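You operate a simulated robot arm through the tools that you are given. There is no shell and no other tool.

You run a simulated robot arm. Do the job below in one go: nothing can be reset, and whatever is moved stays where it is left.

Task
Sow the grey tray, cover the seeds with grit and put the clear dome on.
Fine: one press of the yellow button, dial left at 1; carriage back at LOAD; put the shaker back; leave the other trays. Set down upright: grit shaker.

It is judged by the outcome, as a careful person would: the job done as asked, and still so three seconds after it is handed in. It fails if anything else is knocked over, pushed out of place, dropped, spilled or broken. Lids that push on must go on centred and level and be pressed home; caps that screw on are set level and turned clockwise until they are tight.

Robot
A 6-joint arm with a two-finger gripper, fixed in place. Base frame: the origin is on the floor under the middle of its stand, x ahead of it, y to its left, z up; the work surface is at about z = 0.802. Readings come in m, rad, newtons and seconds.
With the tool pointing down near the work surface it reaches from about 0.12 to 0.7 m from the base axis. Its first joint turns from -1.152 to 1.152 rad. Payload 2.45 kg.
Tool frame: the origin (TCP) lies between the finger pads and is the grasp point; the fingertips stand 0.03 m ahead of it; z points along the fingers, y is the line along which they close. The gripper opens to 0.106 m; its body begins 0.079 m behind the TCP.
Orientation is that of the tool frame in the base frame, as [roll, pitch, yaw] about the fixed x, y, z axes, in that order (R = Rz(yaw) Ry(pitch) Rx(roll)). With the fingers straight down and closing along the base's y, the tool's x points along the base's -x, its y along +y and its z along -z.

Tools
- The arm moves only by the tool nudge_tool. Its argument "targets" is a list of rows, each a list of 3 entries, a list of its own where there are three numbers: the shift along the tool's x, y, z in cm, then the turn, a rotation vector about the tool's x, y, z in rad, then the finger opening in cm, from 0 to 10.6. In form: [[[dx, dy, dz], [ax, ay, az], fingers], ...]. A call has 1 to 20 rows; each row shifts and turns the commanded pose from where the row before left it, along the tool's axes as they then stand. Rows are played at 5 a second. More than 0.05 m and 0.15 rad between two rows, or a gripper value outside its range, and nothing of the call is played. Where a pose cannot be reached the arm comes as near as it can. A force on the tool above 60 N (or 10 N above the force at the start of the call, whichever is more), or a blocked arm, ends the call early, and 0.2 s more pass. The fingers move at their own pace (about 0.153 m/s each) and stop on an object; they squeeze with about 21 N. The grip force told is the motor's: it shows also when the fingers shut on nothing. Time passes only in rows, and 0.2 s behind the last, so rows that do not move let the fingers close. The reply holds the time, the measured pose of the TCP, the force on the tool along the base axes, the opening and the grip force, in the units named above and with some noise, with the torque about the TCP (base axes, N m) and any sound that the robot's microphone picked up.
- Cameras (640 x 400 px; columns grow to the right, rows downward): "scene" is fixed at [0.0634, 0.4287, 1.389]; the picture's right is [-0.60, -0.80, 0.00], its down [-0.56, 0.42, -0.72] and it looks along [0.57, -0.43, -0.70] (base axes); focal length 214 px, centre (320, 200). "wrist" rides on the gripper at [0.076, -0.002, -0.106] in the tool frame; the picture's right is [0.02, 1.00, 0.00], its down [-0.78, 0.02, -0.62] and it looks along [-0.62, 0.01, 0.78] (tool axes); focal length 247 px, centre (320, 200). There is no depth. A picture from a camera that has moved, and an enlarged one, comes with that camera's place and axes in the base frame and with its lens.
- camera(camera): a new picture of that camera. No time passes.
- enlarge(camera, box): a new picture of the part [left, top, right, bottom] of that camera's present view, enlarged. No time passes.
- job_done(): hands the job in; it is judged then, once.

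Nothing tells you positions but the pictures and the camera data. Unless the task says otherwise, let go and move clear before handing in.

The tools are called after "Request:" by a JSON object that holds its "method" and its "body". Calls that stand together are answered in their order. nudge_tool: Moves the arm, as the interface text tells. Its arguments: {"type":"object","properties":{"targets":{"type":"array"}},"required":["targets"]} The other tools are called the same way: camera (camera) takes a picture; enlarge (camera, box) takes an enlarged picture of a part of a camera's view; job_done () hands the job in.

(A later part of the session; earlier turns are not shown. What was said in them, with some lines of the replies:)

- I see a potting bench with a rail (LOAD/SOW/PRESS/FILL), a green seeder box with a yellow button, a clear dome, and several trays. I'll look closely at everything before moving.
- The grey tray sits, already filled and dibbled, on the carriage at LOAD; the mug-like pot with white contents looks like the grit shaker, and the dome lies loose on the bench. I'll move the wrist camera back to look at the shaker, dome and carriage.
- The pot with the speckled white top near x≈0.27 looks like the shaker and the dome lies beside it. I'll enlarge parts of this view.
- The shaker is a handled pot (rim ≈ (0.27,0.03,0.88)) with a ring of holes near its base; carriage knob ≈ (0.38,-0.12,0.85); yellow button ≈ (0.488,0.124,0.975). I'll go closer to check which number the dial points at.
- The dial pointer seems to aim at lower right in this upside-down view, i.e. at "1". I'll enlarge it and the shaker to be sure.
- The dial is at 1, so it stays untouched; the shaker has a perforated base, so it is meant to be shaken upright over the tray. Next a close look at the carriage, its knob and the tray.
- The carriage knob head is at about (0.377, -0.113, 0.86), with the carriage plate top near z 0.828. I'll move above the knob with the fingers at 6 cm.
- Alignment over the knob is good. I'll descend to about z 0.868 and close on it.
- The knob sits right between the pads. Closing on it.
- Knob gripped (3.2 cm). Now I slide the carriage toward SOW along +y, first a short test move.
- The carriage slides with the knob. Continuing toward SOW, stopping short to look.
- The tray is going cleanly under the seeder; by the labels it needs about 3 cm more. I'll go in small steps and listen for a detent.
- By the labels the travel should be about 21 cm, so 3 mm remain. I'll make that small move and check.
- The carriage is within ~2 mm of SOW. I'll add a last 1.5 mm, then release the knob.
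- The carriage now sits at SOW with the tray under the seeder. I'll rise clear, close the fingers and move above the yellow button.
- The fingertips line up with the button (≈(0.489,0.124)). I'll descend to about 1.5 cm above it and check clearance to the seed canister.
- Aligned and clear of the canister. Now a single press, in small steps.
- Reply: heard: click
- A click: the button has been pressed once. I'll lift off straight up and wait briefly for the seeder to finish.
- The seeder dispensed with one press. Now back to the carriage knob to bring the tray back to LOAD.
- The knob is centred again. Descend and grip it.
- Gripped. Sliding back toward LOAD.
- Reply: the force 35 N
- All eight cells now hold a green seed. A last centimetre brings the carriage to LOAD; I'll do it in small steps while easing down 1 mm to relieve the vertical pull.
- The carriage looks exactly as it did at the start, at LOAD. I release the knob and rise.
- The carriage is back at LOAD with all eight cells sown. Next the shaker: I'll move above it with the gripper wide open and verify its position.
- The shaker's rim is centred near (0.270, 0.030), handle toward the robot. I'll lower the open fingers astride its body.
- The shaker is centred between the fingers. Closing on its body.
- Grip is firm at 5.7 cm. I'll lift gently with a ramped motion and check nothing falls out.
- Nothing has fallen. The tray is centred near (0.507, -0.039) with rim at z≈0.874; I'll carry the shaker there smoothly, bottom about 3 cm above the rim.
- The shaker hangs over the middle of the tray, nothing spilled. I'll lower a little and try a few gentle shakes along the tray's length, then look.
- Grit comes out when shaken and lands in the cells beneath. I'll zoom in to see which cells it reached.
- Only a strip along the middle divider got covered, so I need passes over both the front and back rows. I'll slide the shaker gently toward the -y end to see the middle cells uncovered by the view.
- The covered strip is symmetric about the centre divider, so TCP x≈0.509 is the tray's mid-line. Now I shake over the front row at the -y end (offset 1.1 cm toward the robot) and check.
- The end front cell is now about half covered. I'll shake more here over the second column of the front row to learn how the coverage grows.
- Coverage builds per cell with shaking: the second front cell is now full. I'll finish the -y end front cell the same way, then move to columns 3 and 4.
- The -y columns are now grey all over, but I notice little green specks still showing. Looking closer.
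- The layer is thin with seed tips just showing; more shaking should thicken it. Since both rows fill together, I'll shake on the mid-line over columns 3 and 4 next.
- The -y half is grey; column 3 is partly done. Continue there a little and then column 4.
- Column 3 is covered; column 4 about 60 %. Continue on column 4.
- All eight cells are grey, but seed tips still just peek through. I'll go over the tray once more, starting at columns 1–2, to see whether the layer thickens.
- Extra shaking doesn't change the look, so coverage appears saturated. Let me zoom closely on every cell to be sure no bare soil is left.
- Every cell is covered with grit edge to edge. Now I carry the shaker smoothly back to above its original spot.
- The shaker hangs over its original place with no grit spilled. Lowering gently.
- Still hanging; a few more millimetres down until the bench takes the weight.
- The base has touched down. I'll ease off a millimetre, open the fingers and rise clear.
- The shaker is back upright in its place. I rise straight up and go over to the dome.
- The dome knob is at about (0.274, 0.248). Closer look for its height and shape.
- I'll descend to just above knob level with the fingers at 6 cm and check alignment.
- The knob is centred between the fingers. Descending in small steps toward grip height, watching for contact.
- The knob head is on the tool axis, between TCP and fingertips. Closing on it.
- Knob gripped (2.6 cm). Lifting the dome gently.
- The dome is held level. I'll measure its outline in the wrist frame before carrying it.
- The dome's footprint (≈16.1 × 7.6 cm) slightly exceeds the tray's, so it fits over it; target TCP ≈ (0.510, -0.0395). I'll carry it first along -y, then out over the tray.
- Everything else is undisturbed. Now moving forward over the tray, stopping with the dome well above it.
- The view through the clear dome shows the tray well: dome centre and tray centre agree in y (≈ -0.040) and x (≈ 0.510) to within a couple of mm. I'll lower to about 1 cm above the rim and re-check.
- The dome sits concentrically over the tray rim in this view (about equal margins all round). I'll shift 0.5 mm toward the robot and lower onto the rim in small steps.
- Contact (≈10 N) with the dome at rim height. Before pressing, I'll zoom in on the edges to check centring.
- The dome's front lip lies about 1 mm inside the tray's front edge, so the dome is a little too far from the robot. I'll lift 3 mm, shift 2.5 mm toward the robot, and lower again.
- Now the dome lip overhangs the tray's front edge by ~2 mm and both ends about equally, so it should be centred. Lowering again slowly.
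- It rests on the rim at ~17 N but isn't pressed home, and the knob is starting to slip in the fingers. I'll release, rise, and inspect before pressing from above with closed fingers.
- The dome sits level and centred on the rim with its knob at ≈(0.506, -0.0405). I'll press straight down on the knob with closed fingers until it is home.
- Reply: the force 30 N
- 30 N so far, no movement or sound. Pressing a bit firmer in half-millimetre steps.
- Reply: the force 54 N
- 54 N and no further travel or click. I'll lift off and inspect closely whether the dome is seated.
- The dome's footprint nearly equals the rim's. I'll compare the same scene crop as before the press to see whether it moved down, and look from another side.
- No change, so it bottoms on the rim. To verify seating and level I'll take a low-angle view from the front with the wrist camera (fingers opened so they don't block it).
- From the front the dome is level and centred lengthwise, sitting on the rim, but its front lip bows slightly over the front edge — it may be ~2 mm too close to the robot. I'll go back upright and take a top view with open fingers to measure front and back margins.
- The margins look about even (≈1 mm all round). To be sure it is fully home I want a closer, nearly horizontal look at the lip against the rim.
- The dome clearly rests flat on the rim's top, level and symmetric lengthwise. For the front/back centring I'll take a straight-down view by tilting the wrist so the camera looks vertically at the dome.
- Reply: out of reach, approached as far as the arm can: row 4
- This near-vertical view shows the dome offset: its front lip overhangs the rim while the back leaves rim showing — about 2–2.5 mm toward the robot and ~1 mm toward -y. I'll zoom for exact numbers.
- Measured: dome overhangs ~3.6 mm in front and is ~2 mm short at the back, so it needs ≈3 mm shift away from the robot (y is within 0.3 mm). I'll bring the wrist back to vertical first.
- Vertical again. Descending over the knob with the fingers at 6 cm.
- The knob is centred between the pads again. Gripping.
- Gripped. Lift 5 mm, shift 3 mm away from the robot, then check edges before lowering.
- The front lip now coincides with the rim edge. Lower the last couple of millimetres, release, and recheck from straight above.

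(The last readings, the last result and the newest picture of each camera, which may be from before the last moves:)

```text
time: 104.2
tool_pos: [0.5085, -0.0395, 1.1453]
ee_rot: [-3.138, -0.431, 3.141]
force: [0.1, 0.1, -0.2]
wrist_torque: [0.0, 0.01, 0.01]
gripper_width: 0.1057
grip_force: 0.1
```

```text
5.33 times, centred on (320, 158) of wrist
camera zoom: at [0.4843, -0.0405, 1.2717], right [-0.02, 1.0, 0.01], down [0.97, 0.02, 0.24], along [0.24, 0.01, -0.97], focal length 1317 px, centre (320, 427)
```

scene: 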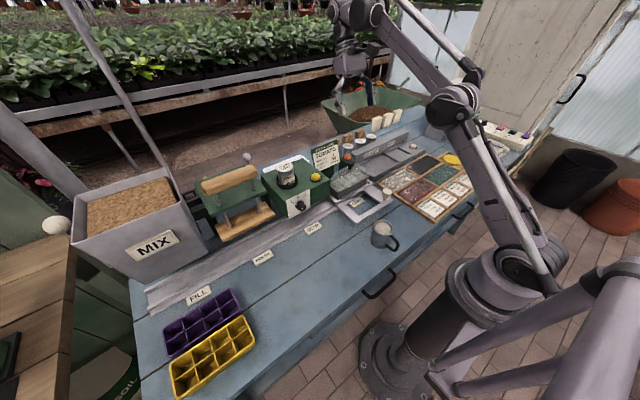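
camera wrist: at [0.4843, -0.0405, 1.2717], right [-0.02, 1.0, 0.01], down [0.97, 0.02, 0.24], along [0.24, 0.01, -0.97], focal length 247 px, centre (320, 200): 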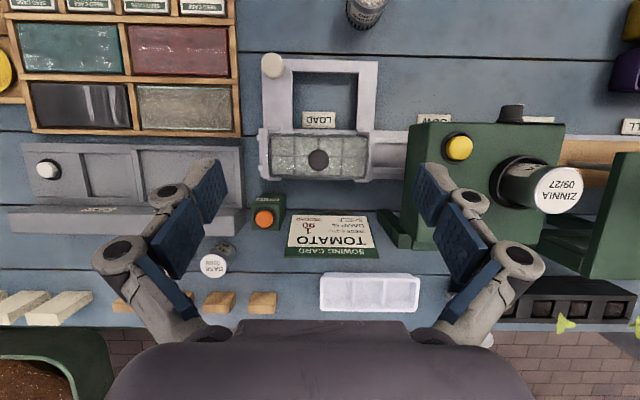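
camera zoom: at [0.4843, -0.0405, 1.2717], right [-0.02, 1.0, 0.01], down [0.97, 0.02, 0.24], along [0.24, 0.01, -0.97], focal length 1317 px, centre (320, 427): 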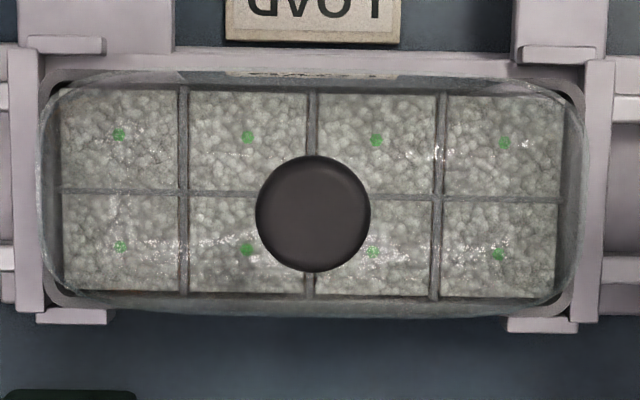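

Request:
{"method": "enlarge", "body": {"camera": "wrist", "box": [262, 124, 292, 144]}}

Request:
{"method": "enlarge", "body": {"camera": "wrist", "box": [262, 163, 292, 183]}}

Request:
{"method": "enlarge", "body": {"camera": "wrist", "box": [344, 124, 374, 144]}}

Request:
{"method": "enlarge", "body": {"camera": "wrist", "box": [344, 163, 374, 183]}}

Request:
{"method": "enlarge", "body": {"camera": "wrist", "box": [300, 163, 330, 183]}}

Request:
{"method": "enlarge", "body": {"camera": "wrist", "box": [300, 124, 330, 144]}}

```text
16.00 times, centred on (277, 134) of wrist
camera zoom: at [0.4843, -0.0405, 1.2717], right [-0.02, 1.0, 0.01], down [0.97, 0.02, 0.24], along [0.24, 0.01, -0.97], focal length 3952 px, centre (1008, 1256)
```

zoom: 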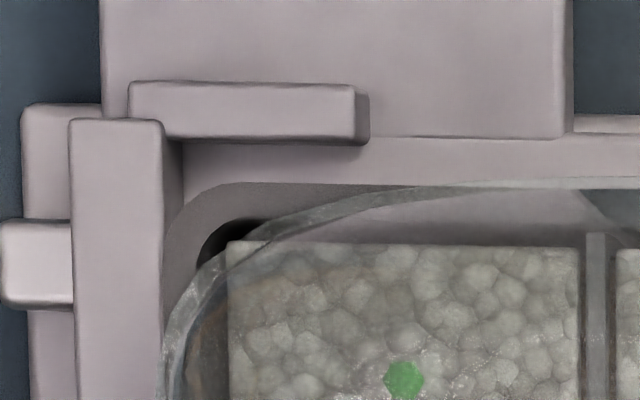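

```text
16.00 times, centred on (277, 173) of wrist
camera zoom: at [0.4843, -0.0405, 1.2717], right [-0.02, 1.0, 0.01], down [0.97, 0.02, 0.24], along [0.24, 0.01, -0.97], focal length 3952 px, centre (1008, 632)
```

zoom: 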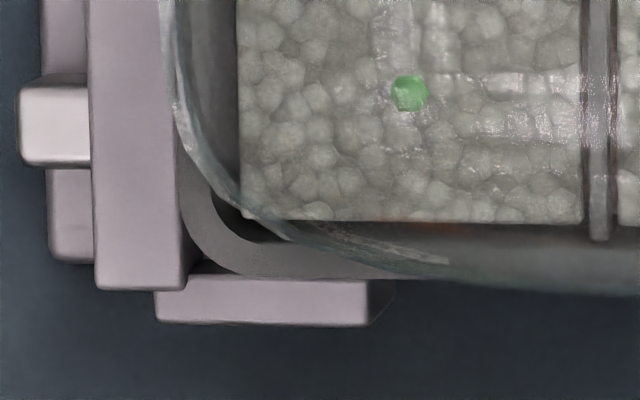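

```text
16.00 times, centred on (359, 134) of wrist
camera zoom: at [0.4843, -0.0405, 1.2717], right [-0.02, 1.0, 0.01], down [0.97, 0.02, 0.24], along [0.24, 0.01, -0.97], focal length 3952 px, centre (-304, 1256)
```

zoom: 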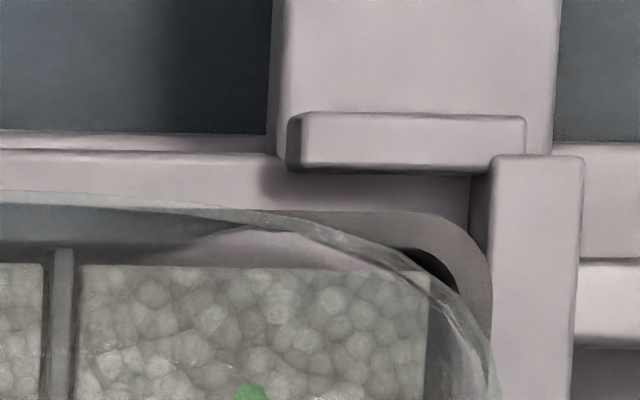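

```text
16.00 times, centred on (359, 173) of wrist
camera zoom: at [0.4843, -0.0405, 1.2717], right [-0.02, 1.0, 0.01], down [0.97, 0.02, 0.24], along [0.24, 0.01, -0.97], focal length 3952 px, centre (-304, 632)
```

zoom: 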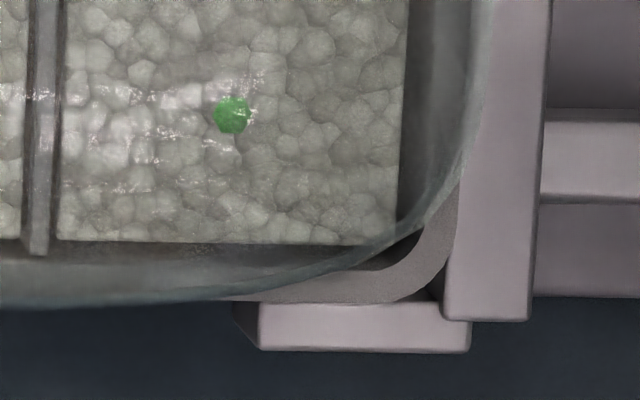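

```text
16.00 times, centred on (315, 173) of wrist
camera zoom: at [0.4843, -0.0405, 1.2717], right [-0.02, 1.0, 0.01], down [0.97, 0.02, 0.24], along [0.24, 0.01, -0.97], focal length 3952 px, centre (400, 632)
```

zoom: 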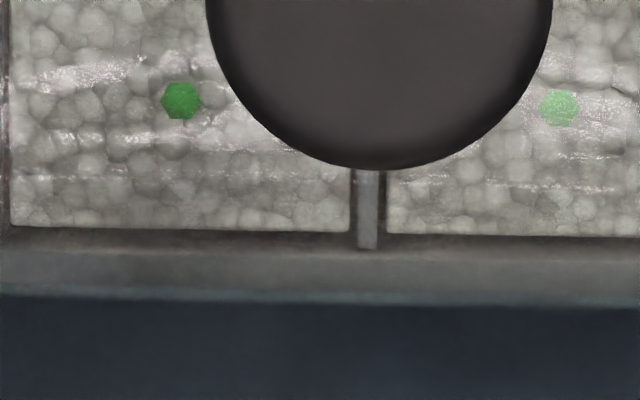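

```text
16.00 times, centred on (315, 134) of wrist
camera zoom: at [0.4843, -0.0405, 1.2717], right [-0.02, 1.0, 0.01], down [0.97, 0.02, 0.24], along [0.24, 0.01, -0.97], focal length 3952 px, centre (400, 1256)
```

zoom: 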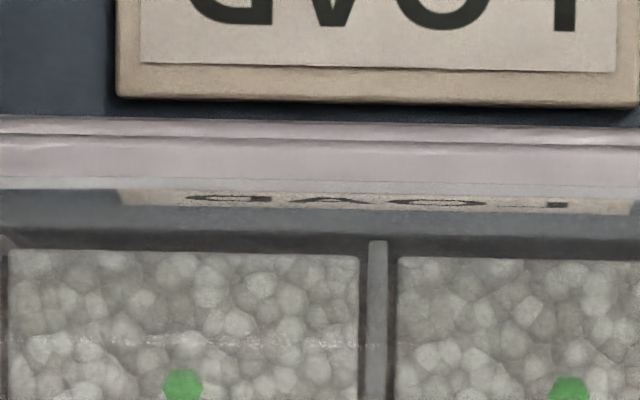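

Now the lip margins are even front/back and left/right to within ~1 mm. I'll straighten the wrist, close the fingers and press the dome home from above.

Request:
{"method": "nudge_tool", "body": {"targets": [[[0, 0, 0], [0, -0.15, 0], 10.6], [[0, 0, 0], [0, -0.15, 0], 6], [[0, 0, 0], [0, -0.13, 0], 0], [[0, 0, 0], [0, 0, 0], 0], [[0, 0, 0], [0, 0, 0], 0]]}}

```text
time: 105.4
tool_pos: [0.5099, -0.0392, 1.1444]
ee_rot: [-3.141, 0.0, -3.141]
force: [0.3, -0.4, 0.0]
wrist_torque: [0.04, -0.02, -0.02]
gripper_width: 0.0
grip_force: 20.6
```

Request:
{"method": "nudge_tool", "body": {"targets": [[[0.05, -0.05, 4.0], [0, 0, 0], 0], [[0, 0, 4.0], [0, 0, 0], 0], [[0, 0, 4.0], [0, 0, 0], 0], [[0, 0, 2.0], [0, 0, 0], 0], [[0, 0, 1.2], [0, 0, 0], 0]]}}

Request:
{"method": "camera", "body": {"camera": "wrist"}}

Request:
{"method": "enlarge", "body": {"camera": "scene", "box": [310, 130, 390, 195]}}

```text
time: 106.6
tool_pos: [0.5082, -0.0394, 0.9934]
ee_rot: [-3.141, -0.001, -3.142]
force: [-0.1, 0.5, 0.4]
wrist_torque: [0.01, -0.02, 0.01]
gripper_width: 0.0001
grip_force: 21.2
```

```text
taken
camera wrist: at [0.432, -0.0412, 1.0978], right [-0.02, 1.0, 0.0], down [0.78, 0.02, 0.62], along [0.62, 0.01, -0.78], focal length 247 px, centre (320, 200)
```

wrist: 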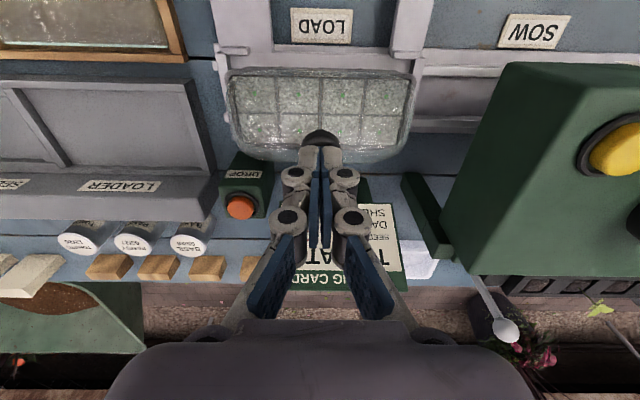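

```text
6.15 times, centred on (350, 162) of scene
camera zoom: at [0.0634, 0.4287, 1.389], right [-0.6, -0.8, 0.0], down [-0.56, 0.42, -0.72], along [0.57, -0.43, -0.7], focal length 1320 px, centre (135, 431)
```

zoom: 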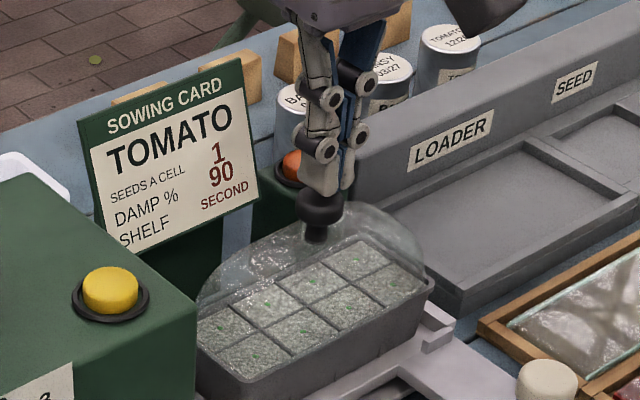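

The closed fingertips are right over the knob. Pressing down.

Request:
{"method": "nudge_tool", "body": {"targets": [[[0, 0, 0.5], [0, 0, 0], 0], [[0, 0, 0.4], [0, 0, 0], 0], [[0, 0, 0.1], [0, 0, 0], 0], [[0, 0, 0.1], [0, 0, 0], 0], [[0, 0, 0], [0, 0, 0], 0]]}}

```text
time: 107.8
tool_pos: [0.5078, -0.0403, 0.984]
ee_rot: [-3.141, 0.0, -3.141]
force: [0.0, -0.7, 43.2]
wrist_torque: [0.03, -0.07, -0.01]
gripper_width: 0.0058
grip_force: 21.1
```

43 N and firm. A touch more and hold briefly.

Request:
{"method": "nudge_tool", "body": {"targets": [[[0, 0, 0.05], [0, 0, 0], 0], [[0, 0, 0], [0, 0, 0], 0], [[0, 0, 0], [0, 0, 0], 0]]}}

```text
time: 108.6
tool_pos: [0.508, -0.0408, 0.9828]
ee_rot: [-3.141, 0.001, -3.14]
force: [-1.5, -0.2, 53.4]
wrist_torque: [0.02, 0.02, -0.01]
gripper_width: 0.0064
grip_force: 20.9
```

The dome is pressed home and doesn't move further. I'll lift off straight up, move clear, and do a final check of the whole bench.

Request:
{"method": "nudge_tool", "body": {"targets": [[[0, 0, -1.5], [0, 0, 0], 0], [[0, 0, -4.0], [0, 0, 0], 0], [[0, 0, -4.5], [0, 0, 0], 0], [[0, 0, -4.5], [0, 0, 0], 0], [[4.0, 0, -2.0], [0, 0, 0], 3], [[4.0, 0, -2.0], [0, 0, 0], 6], [[4.0, 0, -1.0], [0, 0, 0], 10.6], [[4.0, 0, -1.0], [0, 0, 0], 10.6]]}}

Request:
{"method": "camera", "body": {"camera": "wrist"}}

Request:
{"method": "camera", "body": {"camera": "scene"}}

Request:
{"method": "enlarge", "body": {"camera": "scene", "box": [270, 130, 430, 260]}}

Request:
{"method": "enlarge", "body": {"camera": "wrist", "box": [200, 20, 440, 200]}}

```text
time: 110.4
tool_pos: [0.3487, -0.0396, 1.1876]
ee_rot: [-3.141, -0.001, -3.14]
force: [-0.8, -0.2, -0.5]
wrist_torque: [0.02, -0.08, 0.02]
gripper_width: 0.1062
grip_force: 0.0
```

```text
taken
camera wrist: at [0.2718, -0.0413, 1.2926], right [-0.02, 1.0, 0.0], down [0.78, 0.02, 0.62], along [0.62, 0.01, -0.78], focal length 247 px, centre (320, 200)
```

wrist: 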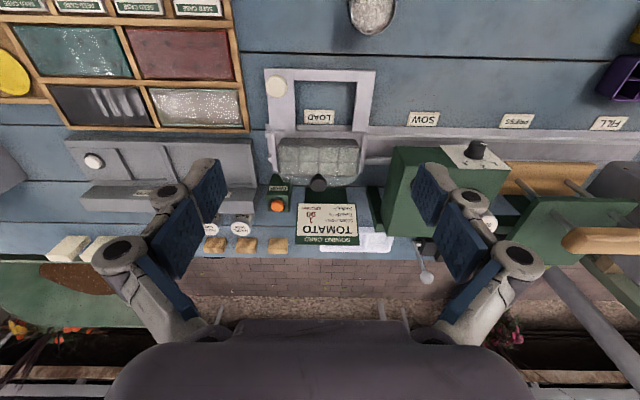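

```text
taken
```

scene: 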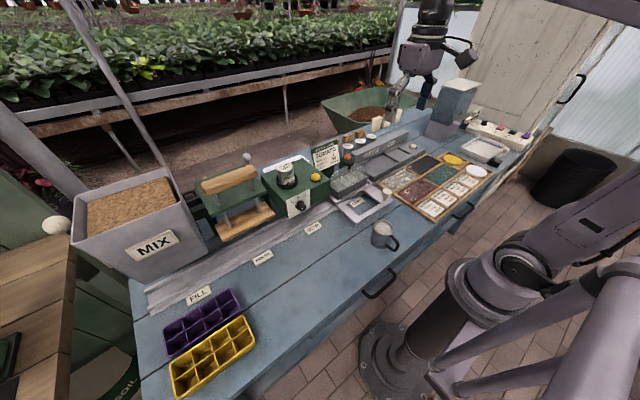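

```text
3.08 times, centred on (350, 195) of scene
camera zoom: at [0.0634, 0.4287, 1.3891], right [-0.6, -0.8, 0.0], down [-0.56, 0.42, -0.72], along [0.57, -0.43, -0.7], focal length 660 px, centre (228, 215)
```

zoom: 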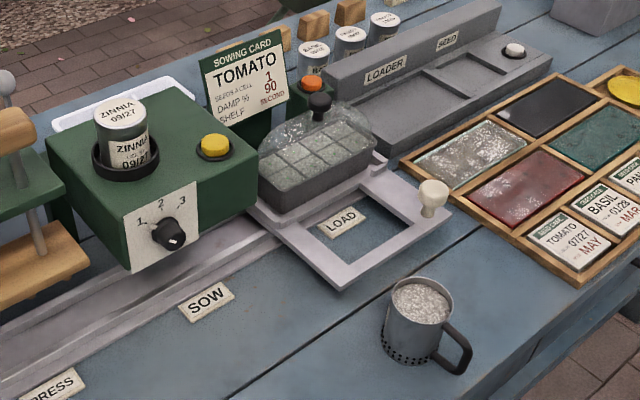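

```text
2.22 times, centred on (320, 110) of wrist
camera zoom: at [0.2718, -0.0413, 1.2926], right [-0.02, 1.0, 0.0], down [0.78, 0.02, 0.62], along [0.62, 0.01, -0.78], focal length 549 px, centre (320, 400)
```

zoom: 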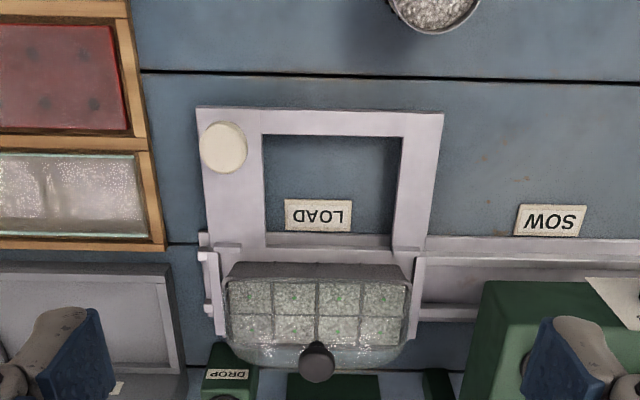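

Everything looks in order; one last zoom for stray grit, the shaker's pose and the dome.

Request:
{"method": "enlarge", "body": {"camera": "scene", "box": [320, 160, 430, 270]}}

Request:
{"method": "enlarge", "body": {"camera": "scene", "box": [320, 140, 390, 200]}}

Request:
{"method": "enlarge", "body": {"camera": "wrist", "box": [240, 0, 480, 140]}}

```text
3.64 times, centred on (375, 215) of scene
camera zoom: at [0.0634, 0.4287, 1.3891], right [-0.6, -0.8, 0.0], down [-0.56, 0.42, -0.72], along [0.57, -0.43, -0.7], focal length 780 px, centre (120, 146)
```

zoom: 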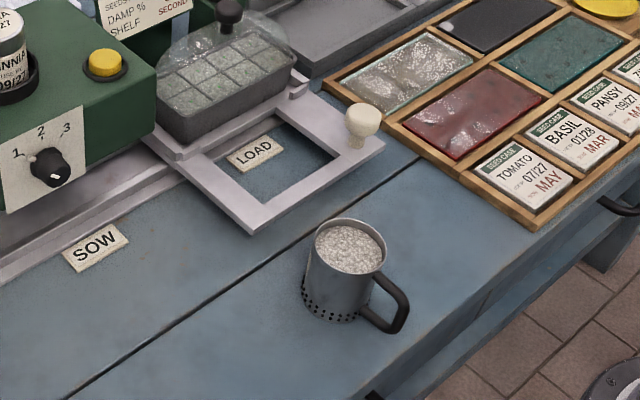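

```text
6.67 times, centred on (355, 170) of scene
camera zoom: at [0.0634, 0.4287, 1.3891], right [-0.6, -0.8, 0.0], down [-0.56, 0.42, -0.72], along [0.57, -0.43, -0.7], focal length 1430 px, centre (87, 400)
```

zoom: 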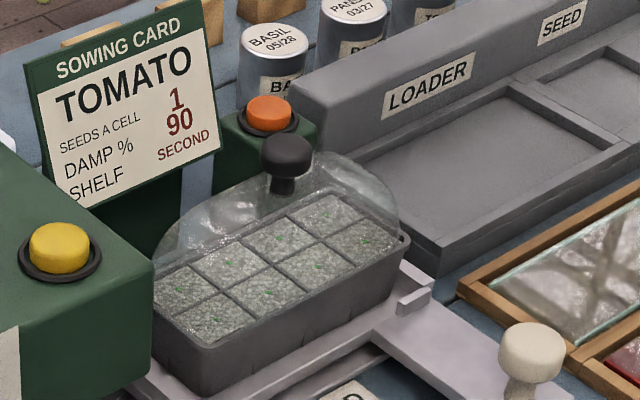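

```text
2.67 times, centred on (360, 70) of wrist
camera zoom: at [0.2718, -0.0413, 1.2926], right [-0.02, 1.0, 0.0], down [0.78, 0.02, 0.62], along [0.62, 0.01, -0.78], focal length 659 px, centre (213, 547)
```

zoom: 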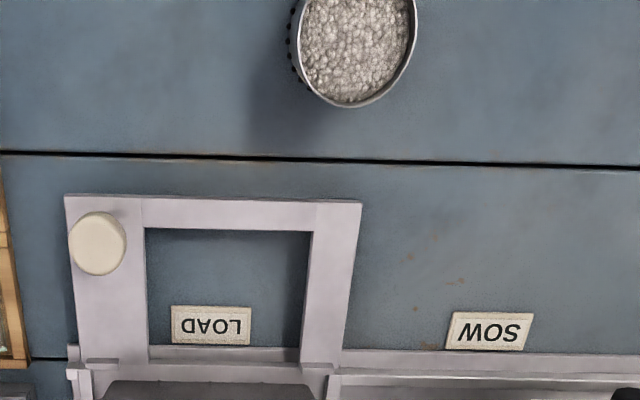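

The grey tray is sown, gritted and domed level and centred. The carriage is at LOAD, the dial at 1, the shaker is upright back in its place, and the arm is clear with nothing else disturbed. Handing in.

Request:
{"method": "job_done", "body": {}}

```text
The job is handed in.
```

I sowed the grey tray, covered the seeds with grit, put the clear dome on and handed the job in. The result of the judging isn't known yet.

- **Sowing:** I slid the carriage to SOW and pressed the yellow button once, with a click. A green seed landed in all eight cells. The dial was already at 1 and I left it there, and the carriage is back at LOAD.
- **Grit:** All eight cells are covered edge to edge, though tiny green seed tips still show through; extra shaking over part of the tray didn't hide them. I saw no grit on the bench.
- **Shaker:** It is back in its spot, upright.
- **Dome:** It sits level on the rim, centred to about 1 mm. My first placement was about 3 mm off, so I lifted it, moved it and set it down again. I pressed it to about 53 N; it went no lower and made no click.
- **Seed type:** The canister in the seeder is labelled ZINNIA, but the sowing card beside it says TOMATO. You didn't name a seed, so I left the canister as it was.

The other trays were not touched, and the arm is clear of the bench.
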